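You operate a simulated robot arm through the tools that you are given. There is no shell and no other tool.

The job below is to be done with a simulated robot arm. You get a single attempt, and the scene is never put back.

Task
Put the clear lid on, lower the arm, then run the grinder till the batter is smooth; switch off.

The check looks at the end state, three seconds after you hand in, the way a careful person would. Anything else that was tipped, shoved, dropped, spilled or broken makes it a failure. Lids that push on must go on centred and level and be pressed home; caps that screw on are set level and turned clockwise until they are tight.

Robot
A 7-joint arm with a two-finger parallel gripper, fixed in place. Base frame: the origin is at the foot of the arm, x ahead of it, y to its left, z up; the work surface is at about z = 0.866. Lengths are in m, angles in rad, forces in N, time in s.
With the tool pointing down near the work surface it reaches from about 0.3 to 0.7 m from the base axis. Its first joint turns from -1.152 to 1.152 rad. Payload 1.57 kg.
The TCP is the grasp point between the finger pads, 0.03 m short of the fingertips. In the tool frame z runs along the fingers and y along their closing line. The gripper opens to 0.11 m. The fingers are 0.024 m wide and 0.012 m thick; the gripper's body (0.048 by 0.112 m) begins 0.078 m behind the TCP.
Orientation is that of the tool frame in the base frame, as a unit quaternion [w, x, y, z]. With the fingers straight down and closing along the base's y, the tool's x points along the base's -x, its y along +y and its z along -z.

Tools
- The arm moves only by the tool drive_tool. Its argument "deltas" is a list that holds one entry, the list of rows, each a list of 7 numbers: the shift along the base's x, y, z in m, then the turn, a rotation vector about the base's x, y, z in rad, then the gripper command, from -1 (shut) to 1 (fully open), values between in proportion. In form: [[[dx, dy, dz, rx, ry, rz, grip], ...]]. A call has 1 to 20 rows; each row shifts and turns the commanded pose from where the row before left it. Each row takes 0.2 s and may step no farther than 0.05 m and 0.15 rad from the row before; otherwise, or with a gripper value out of range, the whole call is refused. Where a pose cannot be reached the arm comes as near as it can. A force on the tool above 70 N (or 10 N above the force at the start of the call, whichever is more), or a blocked arm, ends the call early, and 0.2 s more pass. Each finger travels about 0.108 m/s and halts on what it meets, pressing with about 40 N; the grip force reading is that of the motor and also rises with nothing between the fingers. The clock runs only during rows and for 0.2 s after the last one: add rows that do not move to give the fingers time. The reply holds the time, the measured pose of the TCP, the force on the tool along the base axes, the opening and the grip force, in the units named above and with some noise, with the torque about the TCP (base axes, N m) and any sound that the robot's microphone picked up, and new pictures: "views" is both (left out), scene, wrist or none.
- Cameras (640 x 400 px; columns grow to the right, rows downward): "scene" is fixed at [0.1791, -0.4063, 1.4006]; the picture's right is [0.62, -0.79, 0.00], its down [-0.47, -0.37, -0.80] and it looks along [0.63, 0.49, -0.60] (base axes); focal length 214 px, centre (320, 200). "wrist" rides on the gripper at [0.07, 0.016, -0.141] in the tool frame; the picture's right is [-0.23, 0.97, 0.00], its down [-0.85, -0.20, -0.48] and it looks along [-0.47, -0.11, 0.88] (tool axes); focal length 222 px, centre (320, 200). There is no depth. A picture from a camera that has moved, and an enlarged one, comes with that camera's place and axes in the base frame and with its lens.
- close_up(camera, box): a new picture of the part [left, top, right, bottom] of that camera's present view, enlarged. It takes no simulated time.
- finish_job(): hands the job in; it is judged then, once.

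Places have to be worked out from the pictures, the camera data and where the tool is seen. Open the gripper and draw the arm clear of the work before you hand the job in, unless the task says otherwise.

The tools are called after "Call:" as name(argument=value, ...) on one line, values as JSON. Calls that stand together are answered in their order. drive_tool: Moves the arm, as the interface text tells. Its arguments: {"type":"object","properties":{"deltas":{"type":"array"},"views":{"type":"string","enum":["both","scene","wrist","none"]}},"required":["deltas"]} The other tools are called the same way: close_up (camera, box) takes an enlarged picture of a part of a camera's view; finish_job () hands the job in.

At the start:

```text
t: 0.0
position: [0.3507, -0.0884, 1.3338]
tcp_rot: [0.0, 0.0, 1.0, 0.0]
contact_force: [-0.2, 0.0, -0.5]
ft_torque: [0.0, 0.01, -0.02]
grip_width: 0.1097
gripper_force: 0.1
```

scene: 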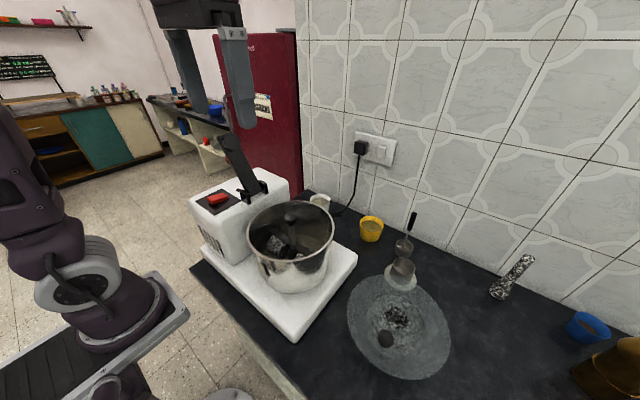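
wrist: 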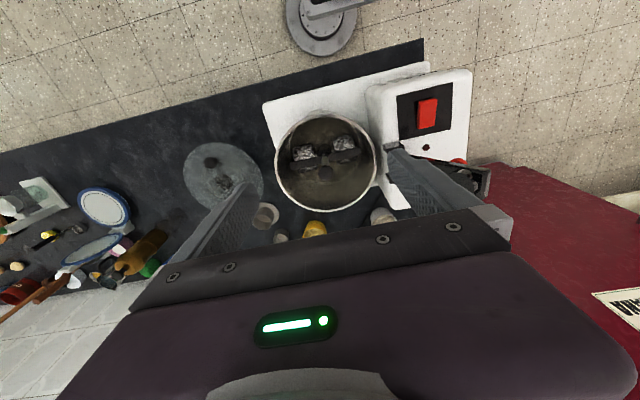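

The pictures show a table-top wet grinder with a drum, a raised black arm, a red switch and a clear lid lying on the counter. I'll take enlarged views to understand each part.

Call:
close_up(camera="scene", box=[180, 120, 360, 340])

Call:
close_up(camera="scene", box=[330, 200, 470, 390])

Call:
close_up(camera="wrist", box=[160, 50, 500, 250])

Call:
close_up(camera="scene", box=[330, 110, 450, 260])

```text
1.82 times, centred on (270, 230) of scene
camera zoom: at [0.1791, -0.4063, 1.4006], right [0.62, -0.79, 0.0], down [-0.47, -0.37, -0.8], along [0.63, 0.49, -0.6], focal length 390 px, centre (411, 146)
```

zoom: 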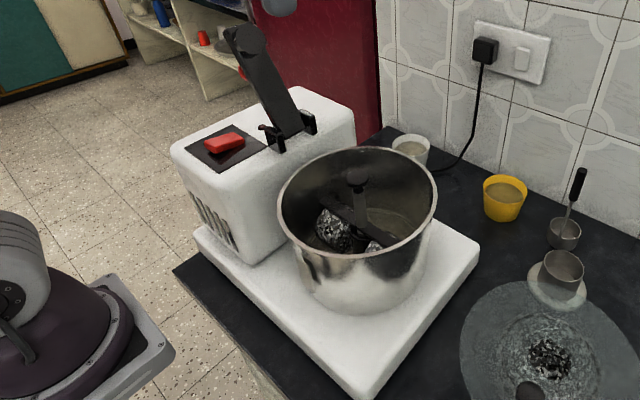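

```text
2.11 times, centred on (400, 295) of scene
camera zoom: at [0.1791, -0.4063, 1.4006], right [0.62, -0.79, 0.0], down [-0.47, -0.37, -0.8], along [0.63, 0.49, -0.6], focal length 452 px, centre (152, 0)
```

zoom: 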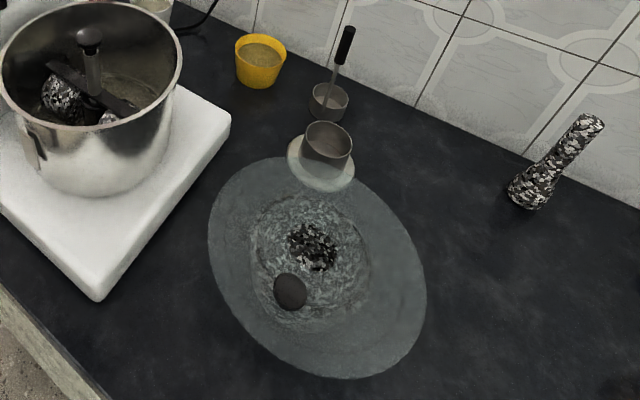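

```text
1.88 times, centred on (330, 150) of wrist
camera zoom: at [0.2801, -0.0725, 1.4765], right [0.23, 0.97, 0.0], down [0.85, -0.2, 0.48], along [0.47, -0.11, -0.88], focal length 418 px, centre (301, 294)
```

zoom: 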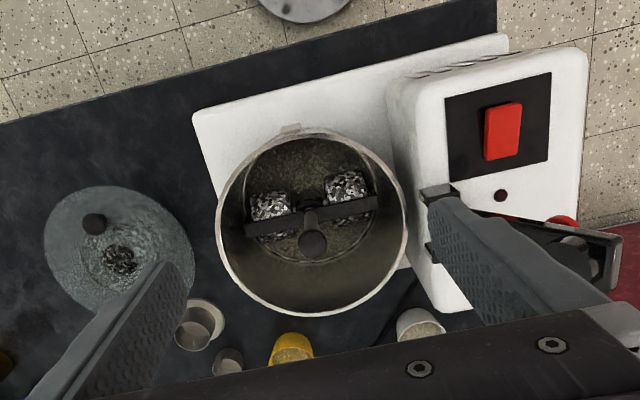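

```text
2.67 times, centred on (390, 185) of scene
camera zoom: at [0.1791, -0.4063, 1.4006], right [0.62, -0.79, 0.0], down [-0.47, -0.37, -0.8], along [0.63, 0.49, -0.6], focal length 572 px, centre (133, 240)
```

zoom: 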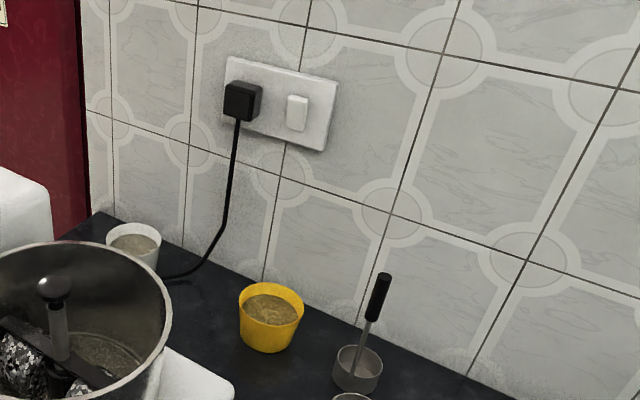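

The lid (about 0.24 m across) seems to lie near (0.464, -0.41), with an off-centre knob near (0.407, -0.40, 0.908). The drum rim looks centred near (0.45, -0.10) at z≈0.99. I'll move above the lid for a better look.

Call:
drive_tool(deltas=[[[0, -0.045, 0, 0, 0, 0, 1], [0, -0.045, 0, 0, 0, 0, 1], [0, -0.045, 0, 0, 0, 0, 1], [0, -0.045, 0, 0, 0, 0, 1], [0, -0.045, 0, 0, 0, 0, 1], [0, -0.045, -0.03, 0, 0, 0, 1], [0, -0.04, -0.04, 0, 0, 0, 1], [0, 0, -0.04, 0, 0, 0, 1], [0, 0, 0, 0, 0, 0, 1]]])

```text
refused: row 6 steps farther than a row can; nothing moved
```

The step length counts the combined shift, so I'll use smaller rows for the same move.

Call:
drive_tool(deltas=[[[0, -0.045, 0, 0, 0, 0, 1], [0, -0.045, 0, 0, 0, 0, 1], [0, -0.045, 0, 0, 0, 0, 1], [0, -0.045, 0, 0, 0, 0, 1], [0, -0.045, 0, 0, 0, 0, 1], [0, -0.04, -0.02, 0, 0, 0, 1], [0, -0.03, -0.03, 0, 0, 0, 1], [0, -0.01, -0.04, 0, 0, 0, 1], [0, 0, 0, 0, 0, 0, 1]]])

```text
t: 2.0
position: [0.3311, -0.3651, 1.2273]
tcp_rot: [-0.001, 0.0, 1.0, 0.0]
contact_force: [-0.6, 0.2, -0.1]
ft_torque: [-0.01, 0.01, -0.01]
grip_width: 0.1101
gripper_force: 0.1
out of reach, approached as far as the arm can: row 3, 4, 5
camera wrist: at [0.262, -0.3478, 1.3697], right [0.23, 0.97, 0.0], down [0.85, -0.2, 0.48], along [0.47, -0.11, -0.88], focal length 222 px, centre (320, 200)
```

scene: 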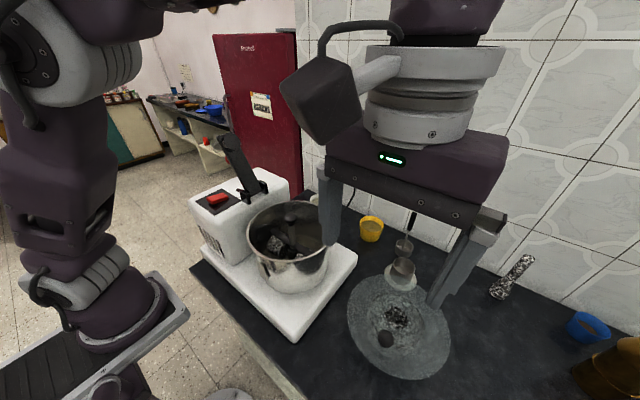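
wrist: 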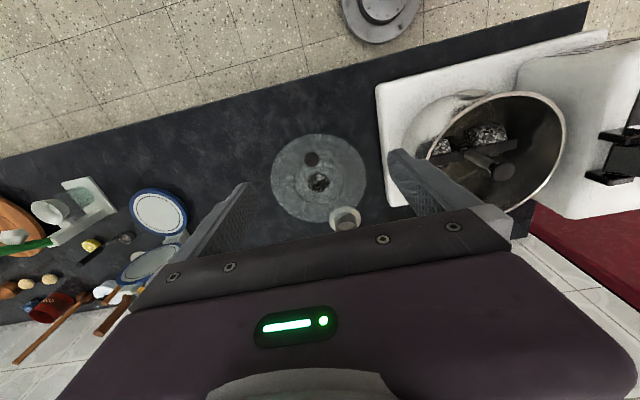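

The gripper is now near the lid. I'll zoom in on the lid and the cup near its edge.

Call:
close_up(camera="wrist", box=[250, 120, 390, 240])

Call:
close_up(camera="wrist", box=[370, 30, 640, 220])

Call:
close_up(camera="scene", box=[360, 240, 440, 310])

```text
3.33 times, centred on (320, 180) of wrist
camera zoom: at [0.262, -0.3478, 1.3697], right [0.23, 0.97, 0.0], down [0.85, -0.2, 0.48], along [0.47, -0.11, -0.88], focal length 740 px, centre (320, 267)
```

zoom: 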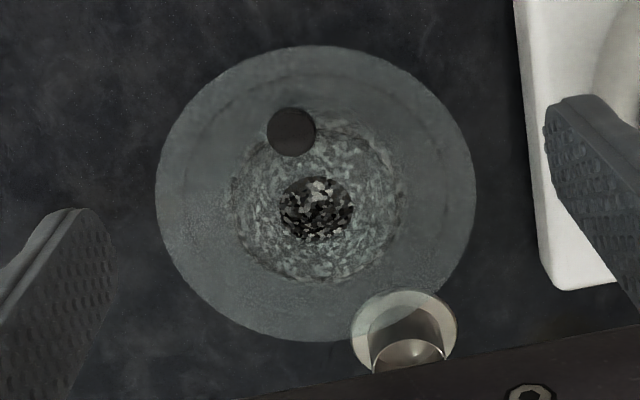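

```text
2.11 times, centred on (505, 125) of wrist
camera zoom: at [0.262, -0.3478, 1.3697], right [0.23, 0.97, 0.0], down [0.85, -0.2, 0.48], along [0.47, -0.11, -0.88], focal length 468 px, centre (-70, 358)
```

zoom: 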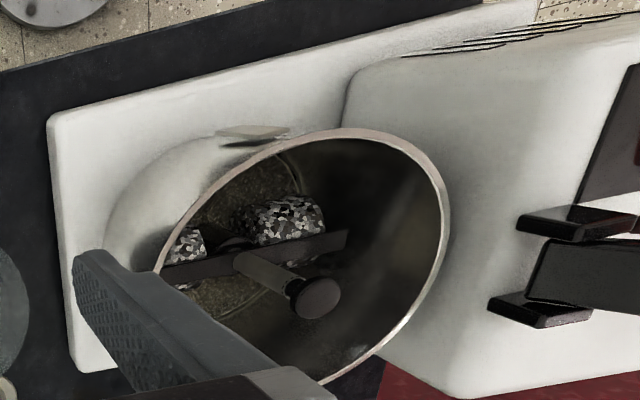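

```text
5.71 times, centred on (400, 275) of scene
camera zoom: at [0.1791, -0.4063, 1.4006], right [0.62, -0.79, 0.0], down [-0.47, -0.37, -0.8], along [0.63, 0.49, -0.6], focal length 1226 px, centre (-137, -229)
```

zoom: 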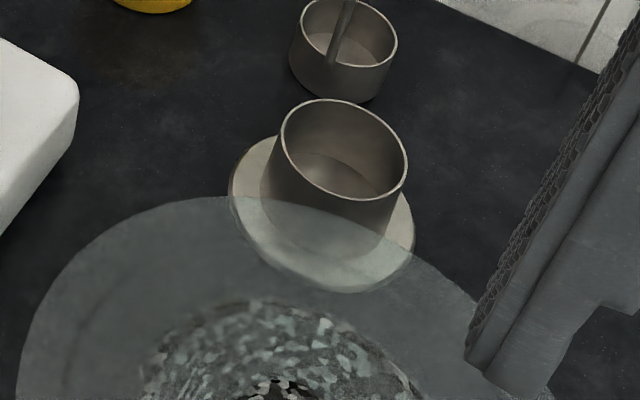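

The lid rests on a granite piece and has a centre hole at about (0.473, -0.402) and a knob 0.066 m to the robot's side at (0.407, -0.401). The drum's shaft knob, at (0.449, -0.10, z≈1.046), must pass through that hole. I'll yaw the tool 90° so the fingers close along x, in line with the lid's overhang, and move above the knob.

Call:
drive_tool(deltas=[[[0, 0, 0, 0, 0, 0.15, 0.2], [0, 0, 0, 0, 0, 0.15, 0.2], [0, 0, 0, 0, 0, 0.15, 0.2], [0, 0, 0, 0, 0, 0.15, 0.2], [0, 0, 0, 0, 0, 0.15, 0.2], [0, 0, 0, 0, 0, 0.15, 0.2], [0.01, 0, -0.02, 0, 0, 0.15, 0.2], [0.015, 0, -0.02, 0, 0, 0.15, 0.2], [0.015, 0, -0.02, 0, 0, 0.15, 0.2], [0.015, 0, -0.02, 0, 0, 0.15, 0.2], [0, 0, 0, 0, 0, 0.0708, 0.2], [0, 0, 0, 0, 0, 0, 0.2]]])

```text
t: 4.6
position: [0.3867, -0.3644, 1.1465]
tcp_rot: [0.0, 0.707, -0.707, 0.0]
contact_force: [-1.0, 0.2, 0.4]
ft_torque: [-0.03, -0.01, 0.02]
grip_width: 0.066
gripper_force: 0.1
camera wrist: at [0.3704, -0.4331, 1.2894], right [-0.97, 0.23, 0.0], down [0.2, 0.86, 0.48], along [0.11, 0.47, -0.88], focal length 222 px, centre (320, 200)
```

scene: 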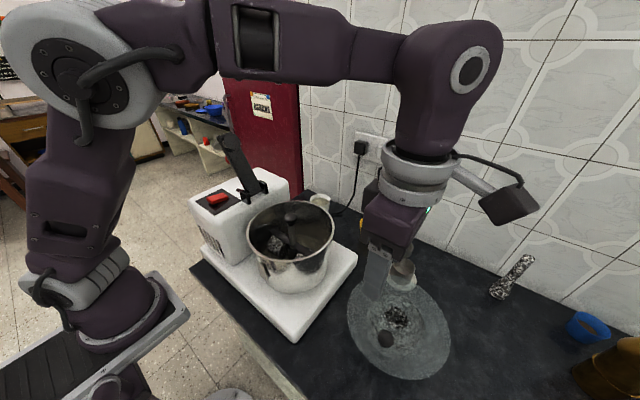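
wrist: 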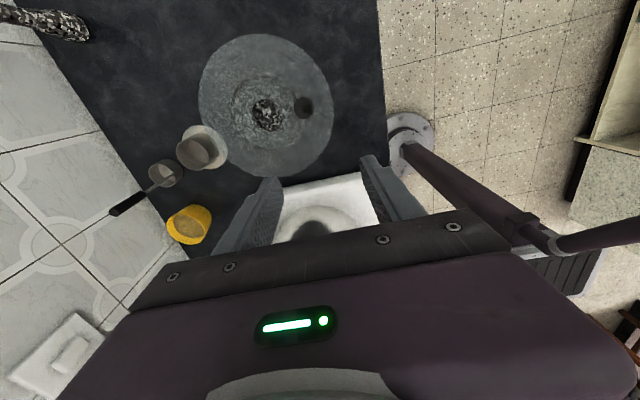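

Yaw reached and the knob again works out at (0.406, -0.401). I'll zoom in for its shape before descending.

Call:
close_up(camera="wrist", box=[170, 20, 350, 190])

Call:
close_up(camera="scene", box=[340, 270, 460, 390])

```text
2.35 times, centred on (260, 105) of wrist
camera zoom: at [0.3704, -0.4331, 1.2894], right [-0.97, 0.23, 0.0], down [0.2, 0.86, 0.48], along [0.11, 0.47, -0.88], focal length 523 px, centre (461, 424)
```

zoom: 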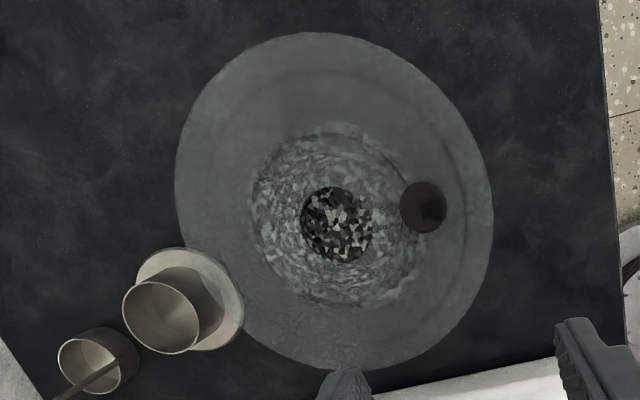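

```text
3.33 times, centred on (400, 330) of scene
camera zoom: at [0.1791, -0.4063, 1.4006], right [0.62, -0.79, 0.0], down [-0.47, -0.37, -0.8], along [0.63, 0.49, -0.6], focal length 715 px, centre (53, -233)
```

zoom: 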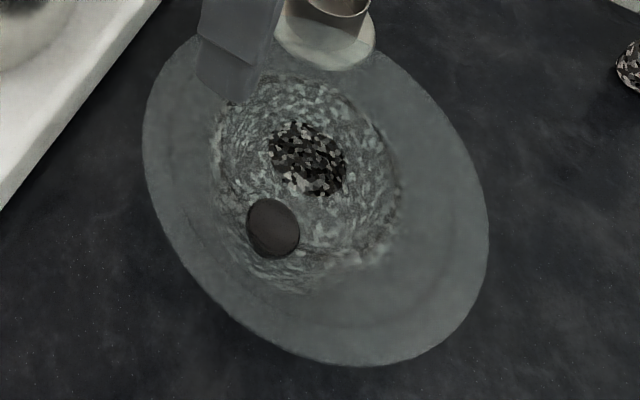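

The knob is about 33 mm across, standing roughly 25 mm above the lid. I'll centre over it and come down to just above its top.

Call:
drive_tool(deltas=[[[0.0185, -0.0355, 0, 0, 0, 0, 0.2], [0, 0, -0.04, 0, 0, 0, 0.2], [0, 0, -0.04, 0, 0, 0, 0.2], [0, 0, -0.04, 0, 0, 0, 0.2], [0, 0, -0.03, 0, 0, 0, 0.2], [0, 0, -0.015, 0, 0, 0, 0.2], [0, 0, 0, 0, 0, 0, 0.2], [0, 0, 0, 0, 0, 0, 0.2]]])

```text
t: 6.4
position: [0.4047, -0.3989, 0.9822]
tcp_rot: [0.0, -0.707, 0.708, 0.0]
contact_force: [-0.4, 0.2, 0.2]
ft_torque: [0.01, -0.03, 0.05]
grip_width: 0.066
gripper_force: 0.1
camera wrist: at [0.3888, -0.4686, 1.1244], right [-0.97, 0.23, 0.0], down [0.2, 0.85, 0.48], along [0.11, 0.47, -0.88], focal length 222 px, centre (320, 200)
```

scene: 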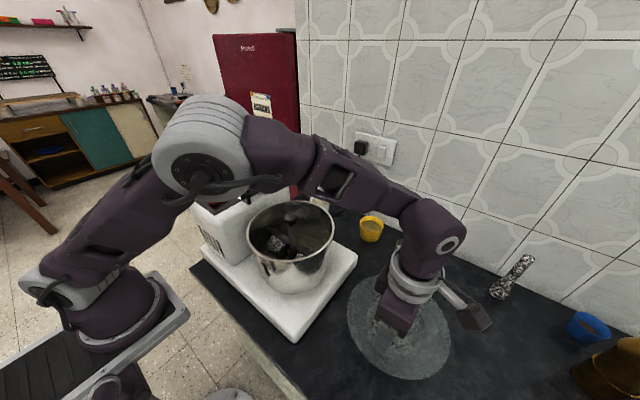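
wrist: 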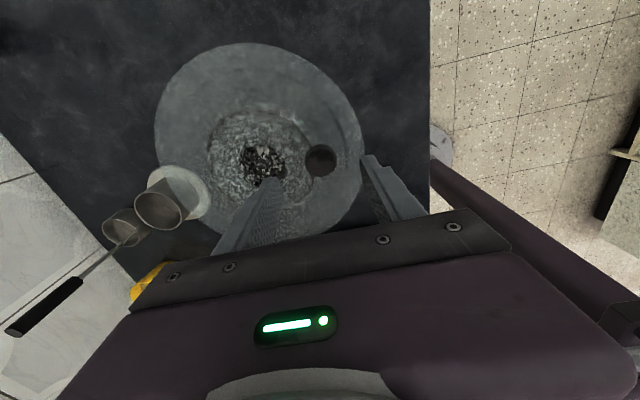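

The knob sits between the fingers in x and y. I'll descend to TCP z≈0.935 and check the height.

Call:
drive_tool(deltas=[[[0.0005, 0, -0.02, 0, 0, 0, 0.2], [0, 0, -0.015, 0, 0, 0, 0.2], [0, 0, -0.012, 0, 0, 0, 0.2], [0, 0, 0, 0, 0, 0, 0.2]]])

Call:
close_up(camera="wrist", box=[200, 100, 440, 250])

Call:
close_up(camera="scene", box=[340, 260, 460, 390])

```text
t: 7.4
position: [0.4052, -0.3985, 0.9357]
tcp_rot: [0.001, -0.707, 0.708, -0.001]
contact_force: [-0.2, -0.2, 0.6]
ft_torque: [0.03, -0.01, -0.02]
grip_width: 0.066
gripper_force: 0.0
camera wrist: at [0.3884, -0.4678, 1.0784], right [-0.97, 0.23, 0.0], down [0.2, 0.85, 0.48], along [0.11, 0.47, -0.88], focal length 222 px, centre (320, 200)
```

scene: 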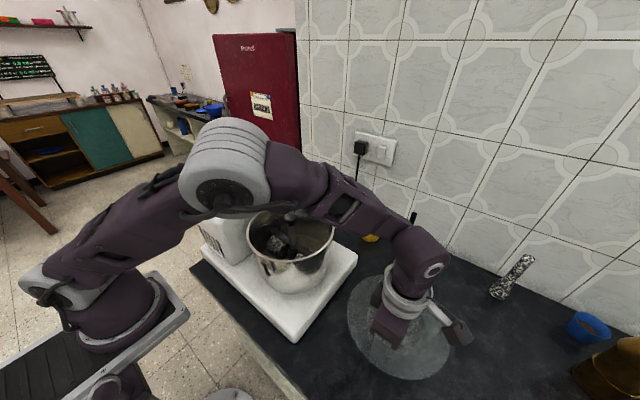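
wrist: 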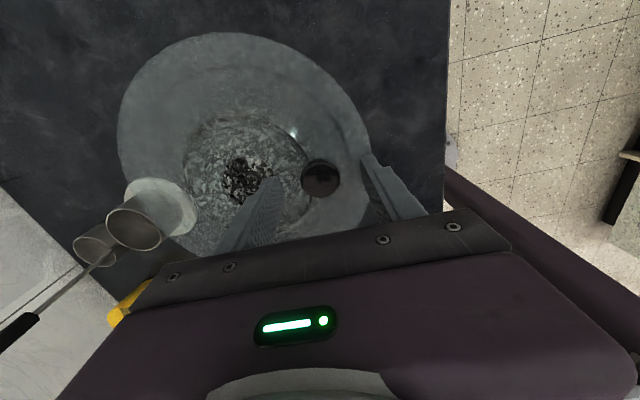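

```text
2.67 times, centred on (320, 175) of wrist
camera zoom: at [0.3884, -0.4678, 1.0784], right [-0.97, 0.23, 0.0], down [0.2, 0.85, 0.48], along [0.11, 0.47, -0.88], focal length 592 px, centre (320, 267)
```

zoom: 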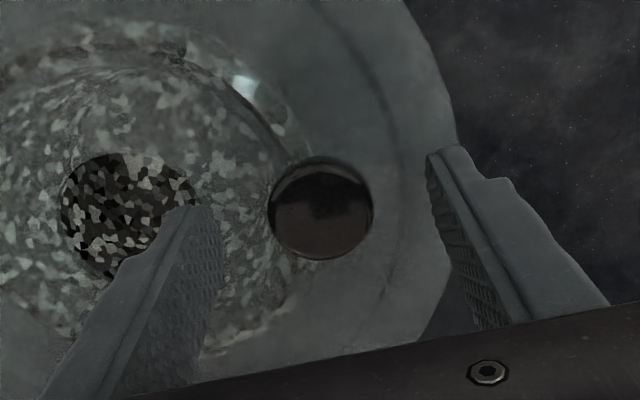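

```text
3.08 times, centred on (400, 325) of scene
camera zoom: at [0.1791, -0.4063, 1.4006], right [0.62, -0.79, 0.0], down [-0.47, -0.37, -0.8], along [0.63, 0.49, -0.6], focal length 660 px, centre (74, -185)
```

zoom: 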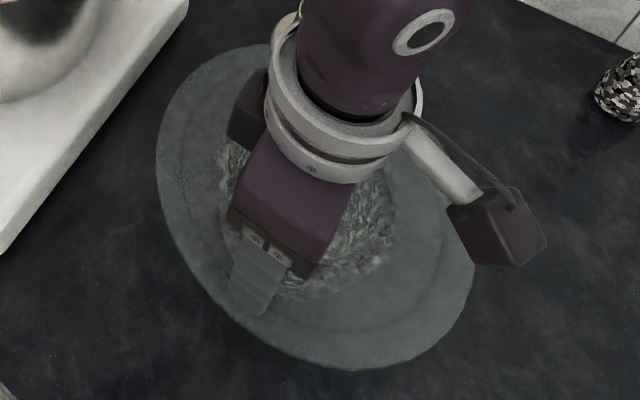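

Knob top is at about z=0.915–0.92 with y≈-0.400. I'll descend another 15 mm and watch the force before closing.

Call:
drive_tool(deltas=[[[0, -0.0015, -0.008, 0, 0, 0, 0.2], [0, 0, -0.007, 0, 0, 0, 0.2], [0, 0, 0, 0, 0, 0, 0.2]]])

Call:
close_up(camera="wrist", box=[200, 100, 440, 250])

```text
t: 8.2
position: [0.4053, -0.3997, 0.9216]
tcp_rot: [0.001, -0.707, 0.708, 0.0]
contact_force: [-0.2, -0.5, 0.1]
ft_torque: [0.0, 0.0, 0.03]
grip_width: 0.0661
gripper_force: 0.1
camera wrist: at [0.3889, -0.4694, 1.0631], right [-0.97, 0.23, 0.0], down [0.2, 0.85, 0.48], along [0.11, 0.47, -0.88], focal length 222 px, centre (320, 200)
```

scene: 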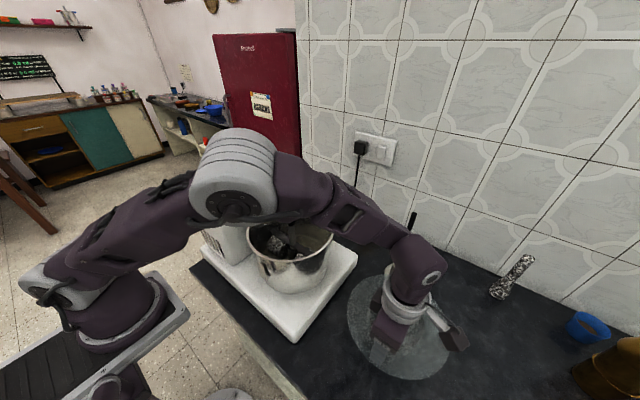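
wrist: 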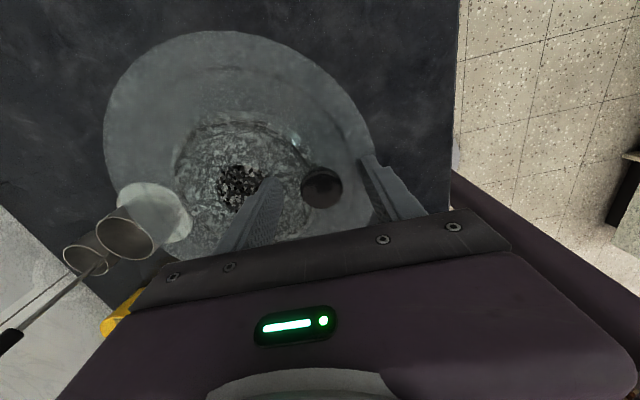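

```text
2.67 times, centred on (320, 175) of wrist
camera zoom: at [0.3889, -0.4694, 1.0631], right [-0.97, 0.23, 0.0], down [0.2, 0.85, 0.48], along [0.11, 0.47, -0.88], focal length 592 px, centre (320, 267)
```

zoom: 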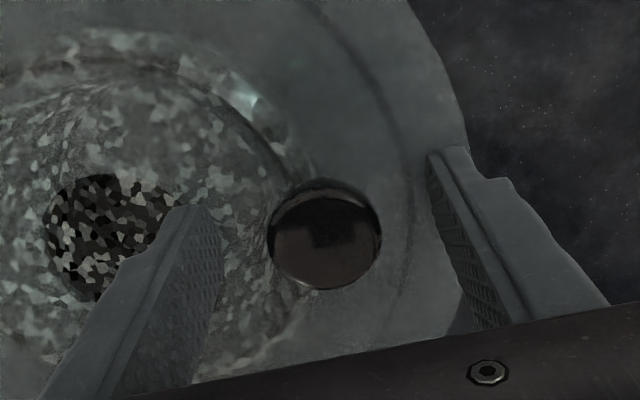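

The knob (Ø≈31 mm, top z≈0.917) is centred and the tips are near z≈0.89 without contact. I'll close on it.

Call:
drive_tool(deltas=[[[0, 0, 0, 0, 0, 0, -0.3], [0, 0, 0, 0, 0, 0, -1], [0, 0, 0, 0, 0, 0, -1], [0, 0, 0, 0, 0, 0, -1], [0, 0, 0, 0, 0, 0, -1]]])

Call:
close_up(camera="wrist", box=[200, 100, 440, 250])

```text
t: 9.4
position: [0.4028, -0.4009, 0.9196]
tcp_rot: [0.001, -0.706, 0.708, 0.0]
contact_force: [-0.4, 0.7, -0.7]
ft_torque: [0.05, 0.01, 0.01]
grip_width: 0.0307
gripper_force: 39.5
camera wrist: at [0.3889, -0.4693, 1.0631], right [-0.97, 0.23, 0.0], down [0.2, 0.85, 0.48], along [0.11, 0.47, -0.88], focal length 222 px, centre (320, 200)
```

scene: 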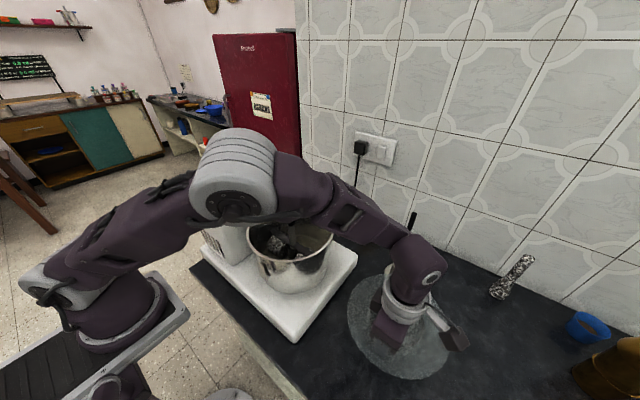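
wrist: 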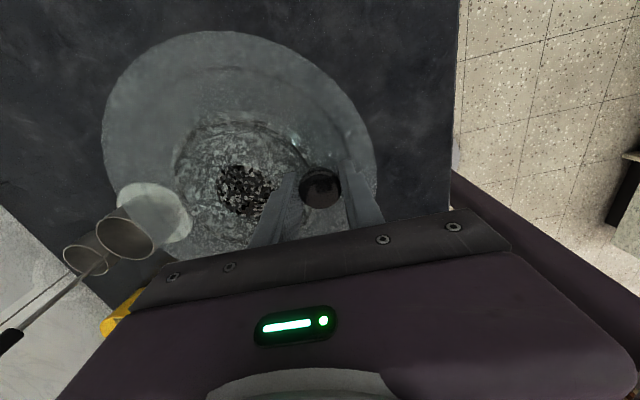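

```text
2.67 times, centred on (320, 175) of wrist
camera zoom: at [0.3889, -0.4693, 1.0631], right [-0.97, 0.23, 0.0], down [0.2, 0.85, 0.48], along [0.11, 0.47, -0.88], focal length 592 px, centre (320, 267)
```

zoom: 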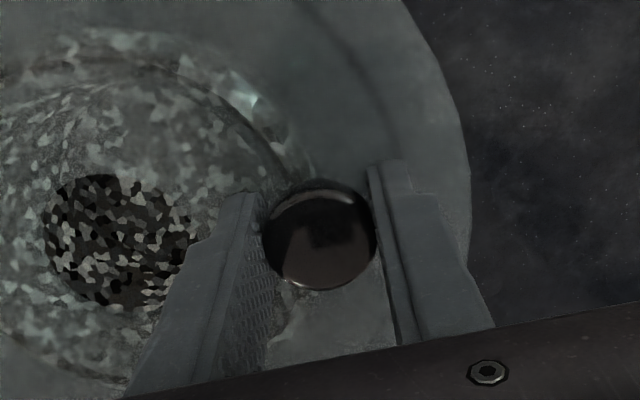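

The knob is gripped (0.0307 m, 39.5 N). I'll lift straight up slowly and check the weight and tilt.

Call:
drive_tool(deltas=[[[0, 0, 0.005, 0, 0, 0, -1], [0, 0, 0.01, 0, 0, 0, -1], [0, 0, 0.015, 0, 0, 0, -1], [0, 0, 0.02, 0, 0, 0, -1], [0, 0, 0.02, 0, 0, 0, -1], [0, 0, 0, 0, 0, 0, -1]]])

Call:
close_up(camera="scene", box=[330, 220, 470, 390])

```text
t: 10.8
position: [0.4041, -0.402, 0.9904]
tcp_rot: [0.001, -0.707, 0.708, 0.001]
contact_force: [-0.6, 0.4, -1.0]
ft_torque: [-0.04, 0.08, 0.01]
grip_width: 0.0308
gripper_force: 39.4
camera wrist: at [0.3886, -0.4707, 1.1324], right [-0.97, 0.23, 0.0], down [0.2, 0.85, 0.48], along [0.11, 0.47, -0.88], focal length 222 px, centre (320, 200)
```

scene: 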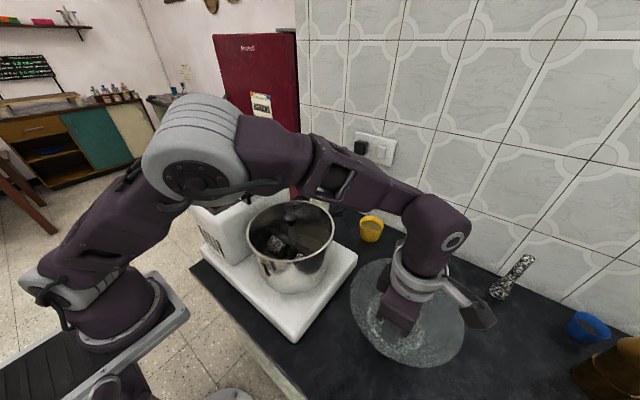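
wrist: 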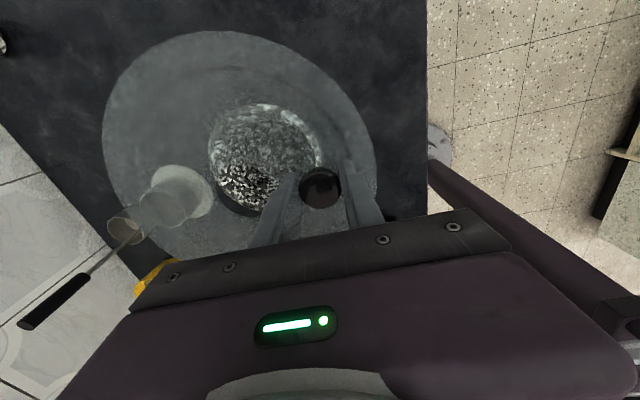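

```text
2.35 times, centred on (400, 305) of scene
camera zoom: at [0.1792, -0.4063, 1.4006], right [0.62, -0.79, 0.0], down [-0.47, -0.37, -0.8], along [0.63, 0.49, -0.6], focal length 505 px, centre (132, -47)
```

zoom: 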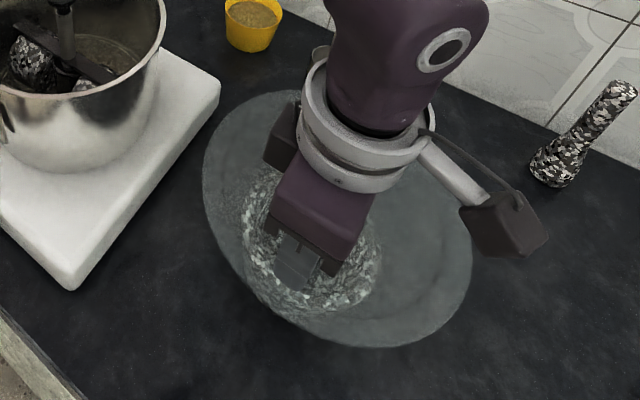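

The lid came up level (about 1 N, little torque, same image position relative to the gripper). Now I'll measure the drum rim and shaft knob more precisely while the view is clear.

Call:
close_up(camera="scene", box=[235, 185, 345, 300])

Call:
close_up(camera="scene", box=[190, 170, 300, 240])

```text
3.48 times, centred on (290, 242) of scene
camera zoom: at [0.1792, -0.4063, 1.4006], right [0.62, -0.79, 0.0], down [-0.47, -0.37, -0.8], along [0.63, 0.49, -0.6], focal length 746 px, centre (424, 52)
```

zoom: 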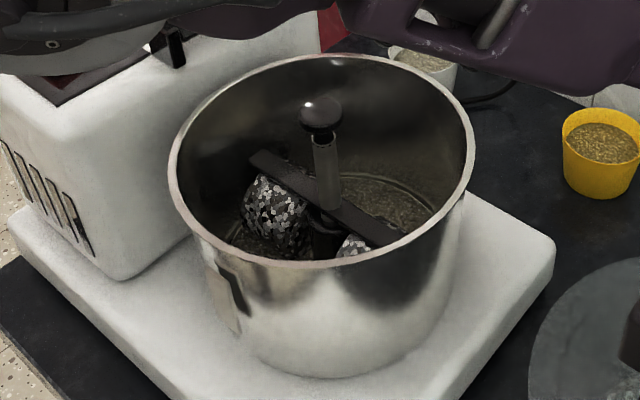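

```text
5.71 times, centred on (245, 205) of scene
camera zoom: at [0.1792, -0.4063, 1.4006], right [0.62, -0.79, 0.0], down [-0.47, -0.37, -0.8], along [0.63, 0.49, -0.6], focal length 1226 px, centre (749, 171)
```

zoom: 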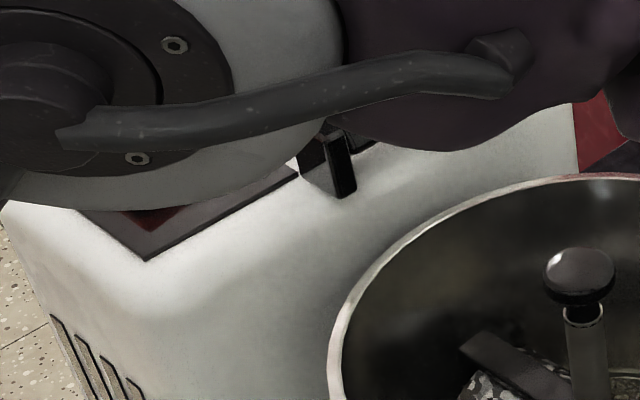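

Fitting the rim in three views gives a consistent drum centre of (0.448, -0.0995), rim z≈1.02 and outer radius ≈0.11. The lid hole sits +0.0685 m in x from the TCP. I'll raise the lid to TCP z=1.15 and carry it to TCP (0.3795, -0.12), then look before going fully over.

Call:
drive_tool(deltas=[[[0, 0, 0.03, 0, 0, 0, -1], [0, 0, 0.04, 0, 0, 0, -1], [0, 0, 0.04, 0, 0, 0, -1], [0, 0, 0.035, 0, 0, 0, -1], [0, 0.015, 0.015, 0, 0, 0, -1], [-0.004, 0.03, 0, 0, 0, 0, -1], [-0.004, 0.035, 0, 0, 0, 0, -1], [-0.004, 0.035, 0, 0, 0, 0, -1], [-0.004, 0.035, 0, 0, 0, 0, -1], [-0.004, 0.035, 0, 0, 0, 0, -1], [-0.004, 0.035, 0, 0, 0, 0, -1], [0, 0.03, 0, 0, 0, 0, -1], [0, 0.02, 0, 0, 0, 0, -1], [0, 0.012, 0, 0, 0, 0, -1], [0, 0, 0, 0, 0, 0, -1]]])

Call:
close_up(camera="scene", box=[180, 130, 380, 320])

Call:
close_up(camera="wrist", box=[80, 20, 440, 250])

```text
t: 14.0
position: [0.3832, -0.1199, 1.1493]
tcp_rot: [0.001, -0.706, 0.708, -0.002]
contact_force: [0.1, 0.2, -0.7]
ft_torque: [0.01, 0.09, -0.01]
grip_width: 0.0307
gripper_force: 40.3
camera wrist: at [0.3662, -0.1884, 1.2924], right [-0.97, 0.23, 0.0], down [0.2, 0.85, 0.48], along [0.11, 0.47, -0.88], focal length 222 px, centre (320, 200)
```

scene: 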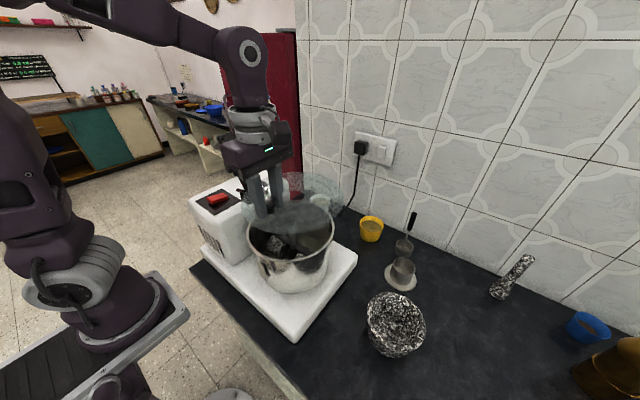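
wrist: 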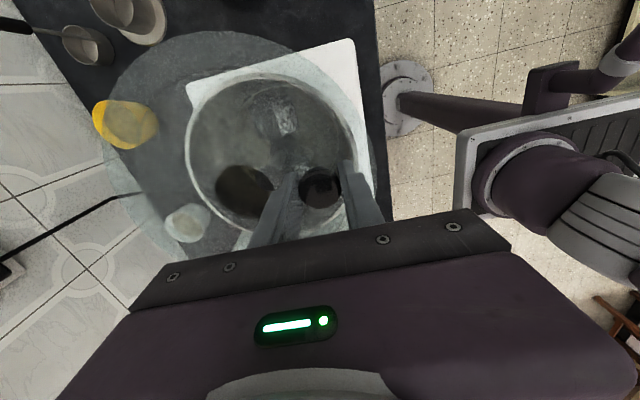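

```text
2.11 times, centred on (280, 225) of scene
camera zoom: at [0.1792, -0.4063, 1.4006], right [0.62, -0.79, 0.0], down [-0.47, -0.37, -0.8], along [0.63, 0.49, -0.6], focal length 452 px, centre (404, 147)
```

zoom: 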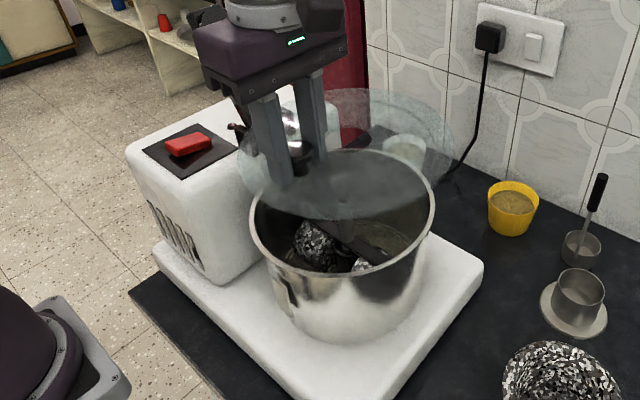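

```text
1.74 times, centred on (260, 135) of wrist
camera zoom: at [0.3662, -0.1884, 1.2924], right [-0.97, 0.23, 0.0], down [0.2, 0.85, 0.48], along [0.11, 0.47, -0.88], focal length 386 px, centre (424, 313)
```

zoom: 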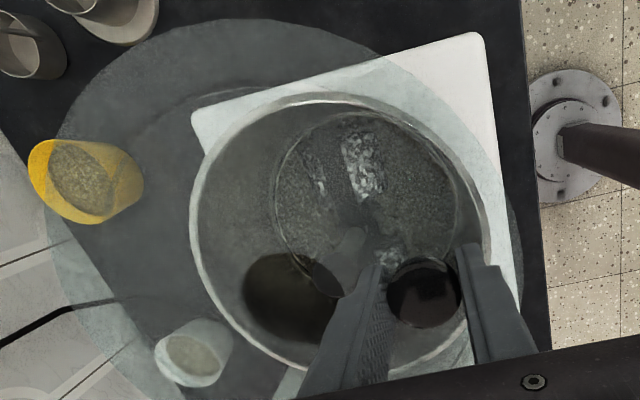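

The lid is over the drum, still level. I'll zoom into the hole area to look for the shaft knob.

Call:
close_up(camera="wrist", box=[200, 110, 350, 240])

Call:
close_up(camera="scene", box=[240, 160, 350, 250])

```text
3.08 times, centred on (275, 175) of wrist
camera zoom: at [0.3662, -0.1884, 1.2924], right [-0.97, 0.23, 0.0], down [0.2, 0.85, 0.48], along [0.11, 0.47, -0.88], focal length 684 px, centre (458, 277)
```

zoom: 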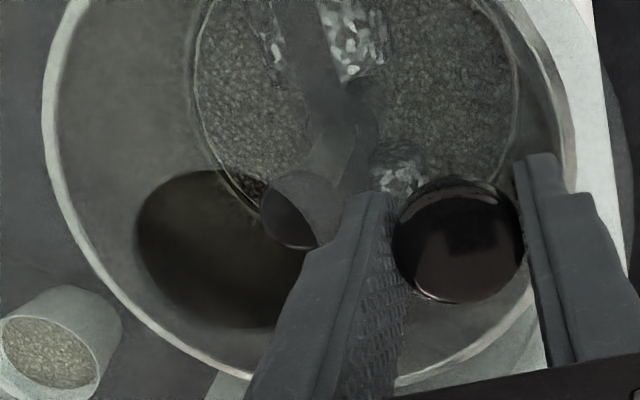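

```text
4.44 times, centred on (295, 205) of scene
camera zoom: at [0.1792, -0.4063, 1.4006], right [0.62, -0.79, 0.0], down [-0.47, -0.37, -0.8], along [0.63, 0.49, -0.6], focal length 953 px, centre (431, 178)
```

zoom: 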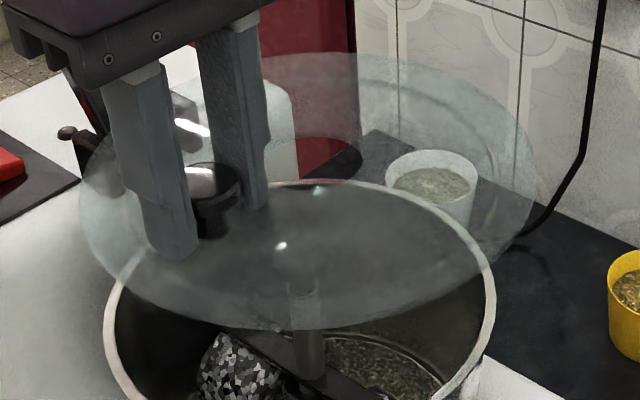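

The shaft knob shows at about (0.449, -0.101, 1.05) and the hole is currently at (0.452, -0.117). I'll shift (-0.003, +0.0165) and lower to just above the shaft knob.

Call:
drive_tool(deltas=[[[-0.0015, 0.008, 0, 0, 0, 0, -1], [-0.0015, 0.0085, 0, 0, 0, 0, -1], [0, 0, -0.015, 0, 0, 0, -1], [0, 0, -0.015, 0, 0, 0, -1], [0, 0, -0.01, 0, 0, 0, -1], [0, 0, 0, 0, 0, 0, -1], [0, 0, 0, 0, 0, 0, -1]]])

Call:
close_up(camera="wrist", box=[200, 110, 350, 240])

Call:
close_up(camera="scene", box=[230, 160, 350, 270])

```text
t: 15.6
position: [0.3766, -0.1016, 1.1109]
tcp_rot: [0.0, -0.707, 0.707, 0.0]
contact_force: [0.5, 0.3, -1.9]
ft_torque: [-0.02, 0.09, 0.02]
grip_width: 0.0312
gripper_force: 40.1
camera wrist: at [0.3617, -0.1714, 1.2522], right [-0.97, 0.23, 0.0], down [0.2, 0.85, 0.48], along [0.11, 0.47, -0.88], focal length 222 px, centre (320, 200)
```

scene: 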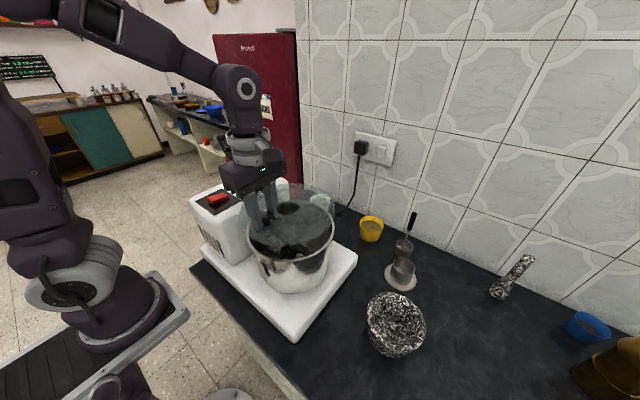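
wrist: 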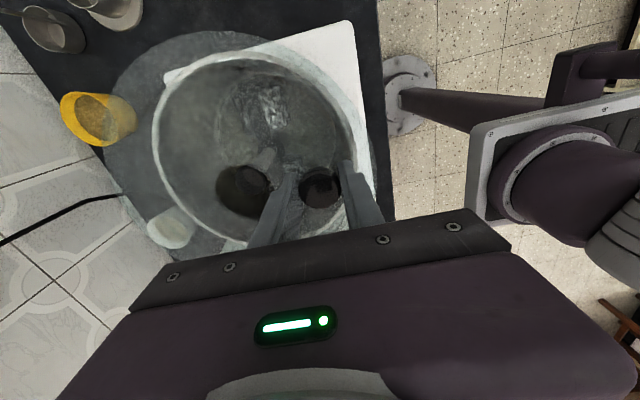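

```text
3.08 times, centred on (275, 175) of wrist
camera zoom: at [0.3617, -0.1714, 1.2522], right [-0.97, 0.23, 0.0], down [0.2, 0.85, 0.48], along [0.11, 0.47, -0.88], focal length 684 px, centre (458, 277)
```

zoom: 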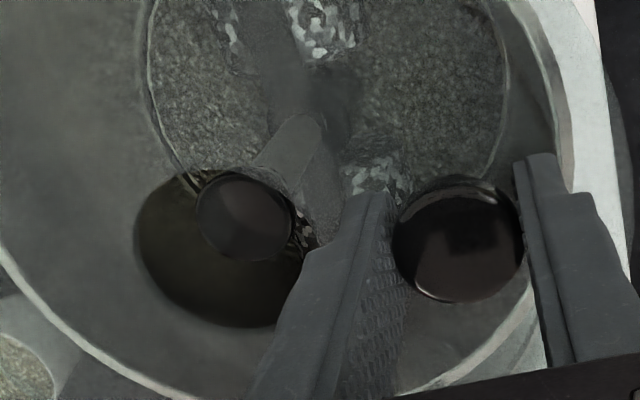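

```text
3.64 times, centred on (290, 215) of scene
camera zoom: at [0.1792, -0.4063, 1.4006], right [0.62, -0.79, 0.0], down [-0.47, -0.37, -0.8], along [0.63, 0.49, -0.6], focal length 780 px, centre (429, 146)
```

zoom: 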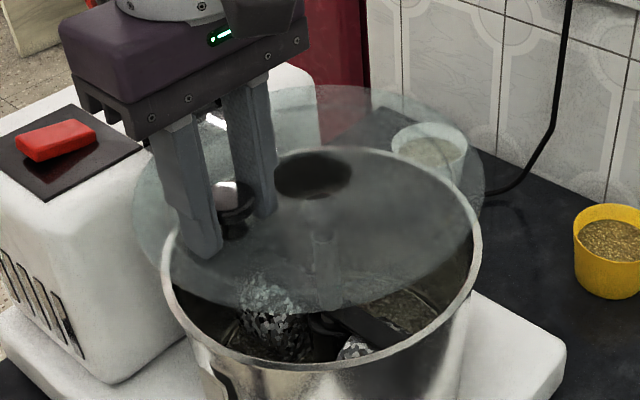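

The hole centre (0.4474, -0.100) and shaft knob (0.4482, -0.1004) are aligned within about 1 mm. I'll lower 40 mm so the knob passes through, then look.

Call:
drive_tool(deltas=[[[0.0007, 0, -0.01, 0, 0, 0, -1], [0, 0, -0.01, 0, 0, 0, -1], [0, 0, -0.01, 0, 0, 0, -1], [0, 0, -0.01, 0, 0, 0, -1], [0, 0, 0, 0, 0, 0, -1], [0, 0, 0, 0, 0, 0, -1]]])

Call:
close_up(camera="wrist", box=[100, 30, 400, 240])

Call:
close_up(camera="scene", box=[230, 160, 350, 270])

```text
t: 17.0
position: [0.3787, -0.1036, 1.0705]
tcp_rot: [0.0, -0.706, 0.708, 0.0]
contact_force: [0.2, 0.8, -0.4]
ft_torque: [0.01, 0.09, 0.0]
grip_width: 0.0308
gripper_force: 39.9
camera wrist: at [0.3632, -0.1719, 1.212], right [-0.97, 0.23, 0.0], down [0.2, 0.85, 0.48], along [0.11, 0.47, -0.88], focal length 222 px, centre (320, 200)
```

scene: 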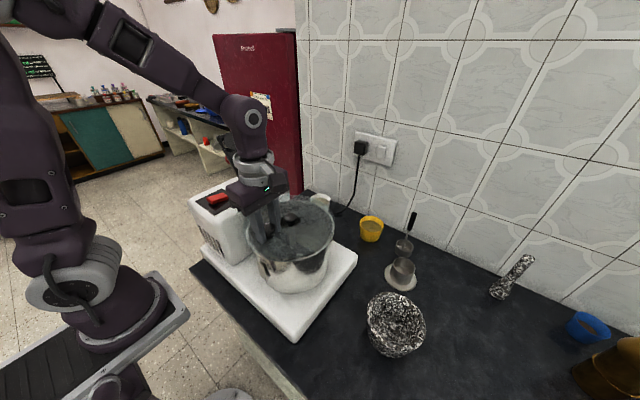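
wrist: 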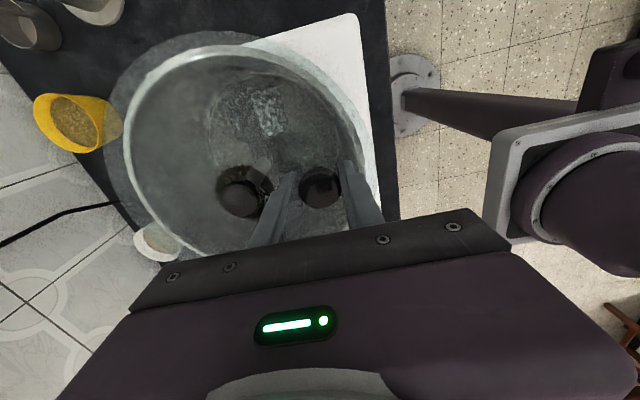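

```text
1.90 times, centred on (250, 135) of wrist
camera zoom: at [0.3632, -0.1719, 1.212], right [-0.97, 0.23, 0.0], down [0.2, 0.85, 0.48], along [0.11, 0.47, -0.88], focal length 423 px, centre (453, 324)
```

zoom: 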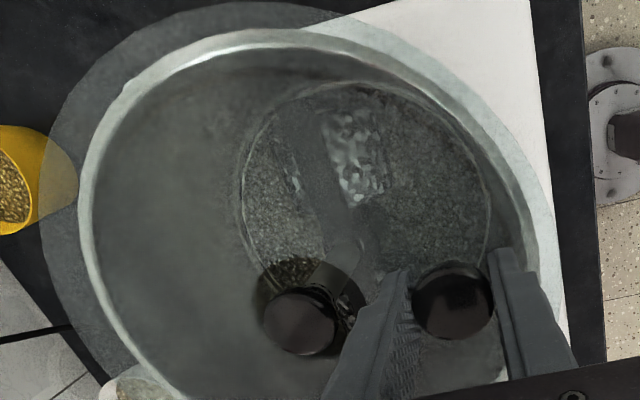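

```text
3.64 times, centred on (290, 215) of scene
camera zoom: at [0.1792, -0.4063, 1.4006], right [0.62, -0.79, 0.0], down [-0.47, -0.37, -0.8], along [0.63, 0.49, -0.6], focal length 780 px, centre (429, 146)
```

zoom: 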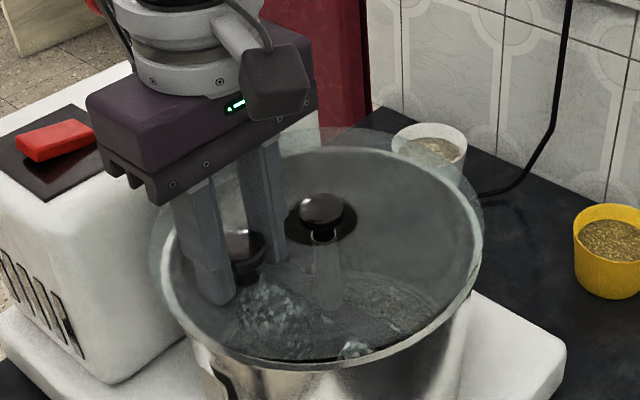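

The shaft knob has passed through the hole. I'll lower 10 mm more and inspect the lid edge against the rim for centring.

Call:
drive_tool(deltas=[[[0, 0, -0.005, 0, 0, 0, -1], [0, 0, -0.005, 0, 0, 0, -1], [0, 0, 0, 0, 0, 0, -1], [0, 0, 0, 0, 0, 0, -1]]])

Call:
close_up(camera="wrist", box=[80, 20, 400, 240])

Call:
close_up(camera="scene", box=[240, 180, 345, 270])

```text
t: 18.0
position: [0.3778, -0.1031, 1.0605]
tcp_rot: [0.0, -0.706, 0.708, 0.0]
contact_force: [0.2, 0.9, -1.3]
ft_torque: [0.01, 0.08, 0.0]
grip_width: 0.0309
gripper_force: 39.5
camera wrist: at [0.3626, -0.1714, 1.2024], right [-0.97, 0.23, 0.0], down [0.2, 0.85, 0.48], along [0.11, 0.47, -0.88], focal length 222 px, centre (320, 200)
```

scene: 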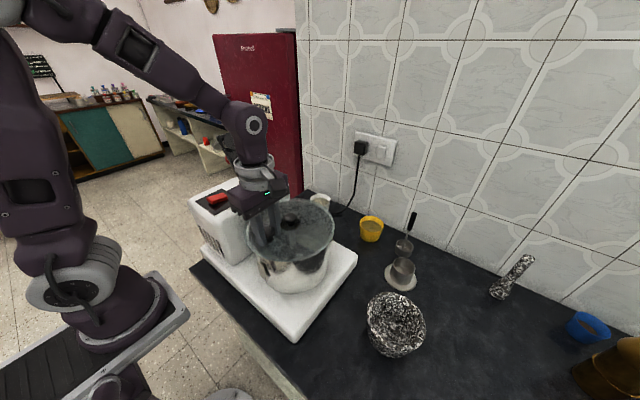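
wrist: 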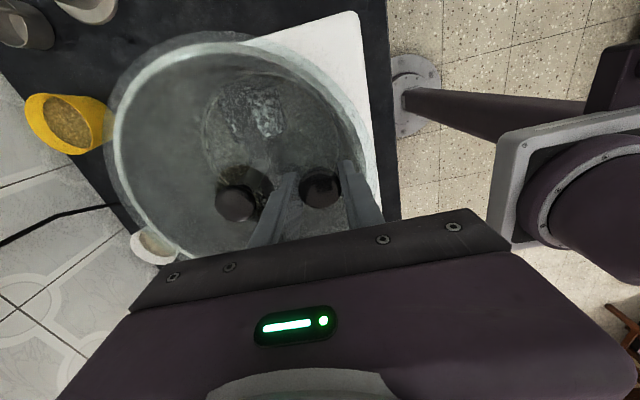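

```text
1.82 times, centred on (240, 130) of wrist
camera zoom: at [0.3626, -0.1714, 1.2024], right [-0.97, 0.23, 0.0], down [0.2, 0.85, 0.48], along [0.11, 0.47, -0.88], focal length 404 px, centre (466, 327)
```

zoom: 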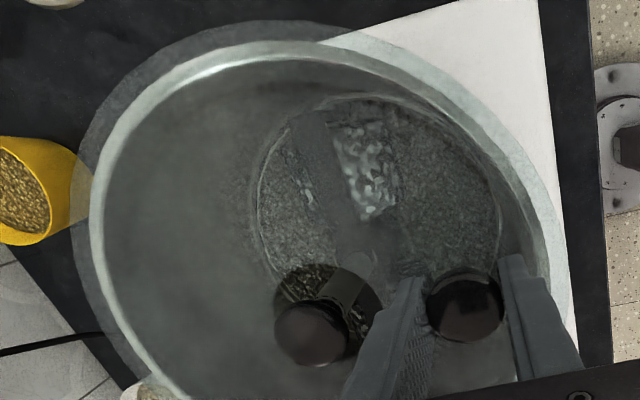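

```text
4.44 times, centred on (292, 225) of scene
camera zoom: at [0.1792, -0.4063, 1.4006], right [0.62, -0.79, 0.0], down [-0.47, -0.37, -0.8], along [0.63, 0.49, -0.6], focal length 953 px, centre (442, 89)
```

zoom: 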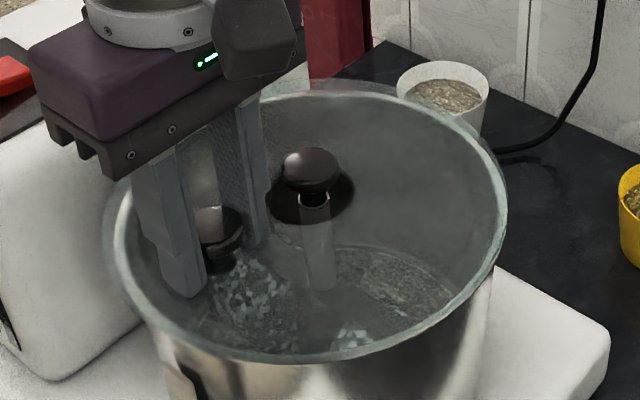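

Still about 7–8 mm above the rim with a fairly even overhang. I'll go down in 2 mm steps watching for contact.

Call:
drive_tool(deltas=[[[0, 0, -0.002, 0, 0, 0, -1], [0, 0, -0.002, 0, 0, 0, -1], [0, 0, 0, 0, 0, 0, -1]]], views="none")

Call:
close_up(camera="wrist", box=[80, 20, 400, 240])

Call:
close_up(camera="scene", box=[240, 180, 345, 270])

```text
t: 18.8
position: [0.3785, -0.1024, 1.0562]
tcp_rot: [-0.001, -0.707, 0.707, 0.0]
contact_force: [-0.7, 1.2, 4.3]
ft_torque: [-0.11, 0.21, 0.02]
grip_width: 0.0308
gripper_force: 40.3
```

```text
1.82 times, centred on (240, 130) of wrist
camera zoom: at [0.3628, -0.1717, 1.1981], right [-0.97, 0.23, 0.0], down [0.2, 0.85, 0.48], along [0.11, 0.47, -0.88], focal length 404 px, centre (466, 327)
```

zoom: 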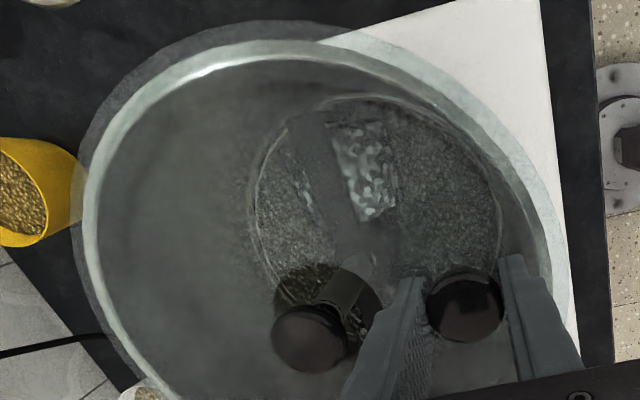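

```text
4.44 times, centred on (292, 225) of scene
camera zoom: at [0.1791, -0.4063, 1.4006], right [0.62, -0.79, 0.0], down [-0.47, -0.37, -0.8], along [0.63, 0.49, -0.6], focal length 953 px, centre (442, 89)
```

zoom: 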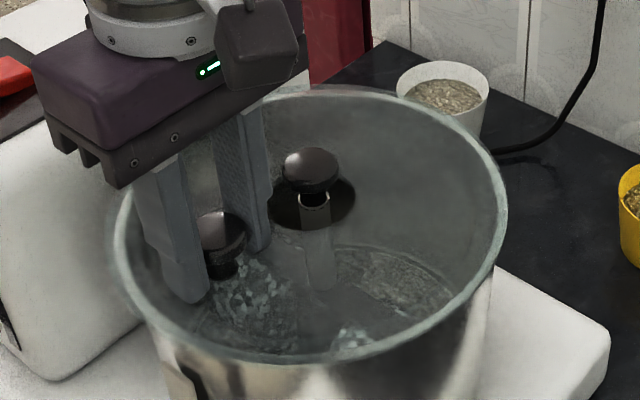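

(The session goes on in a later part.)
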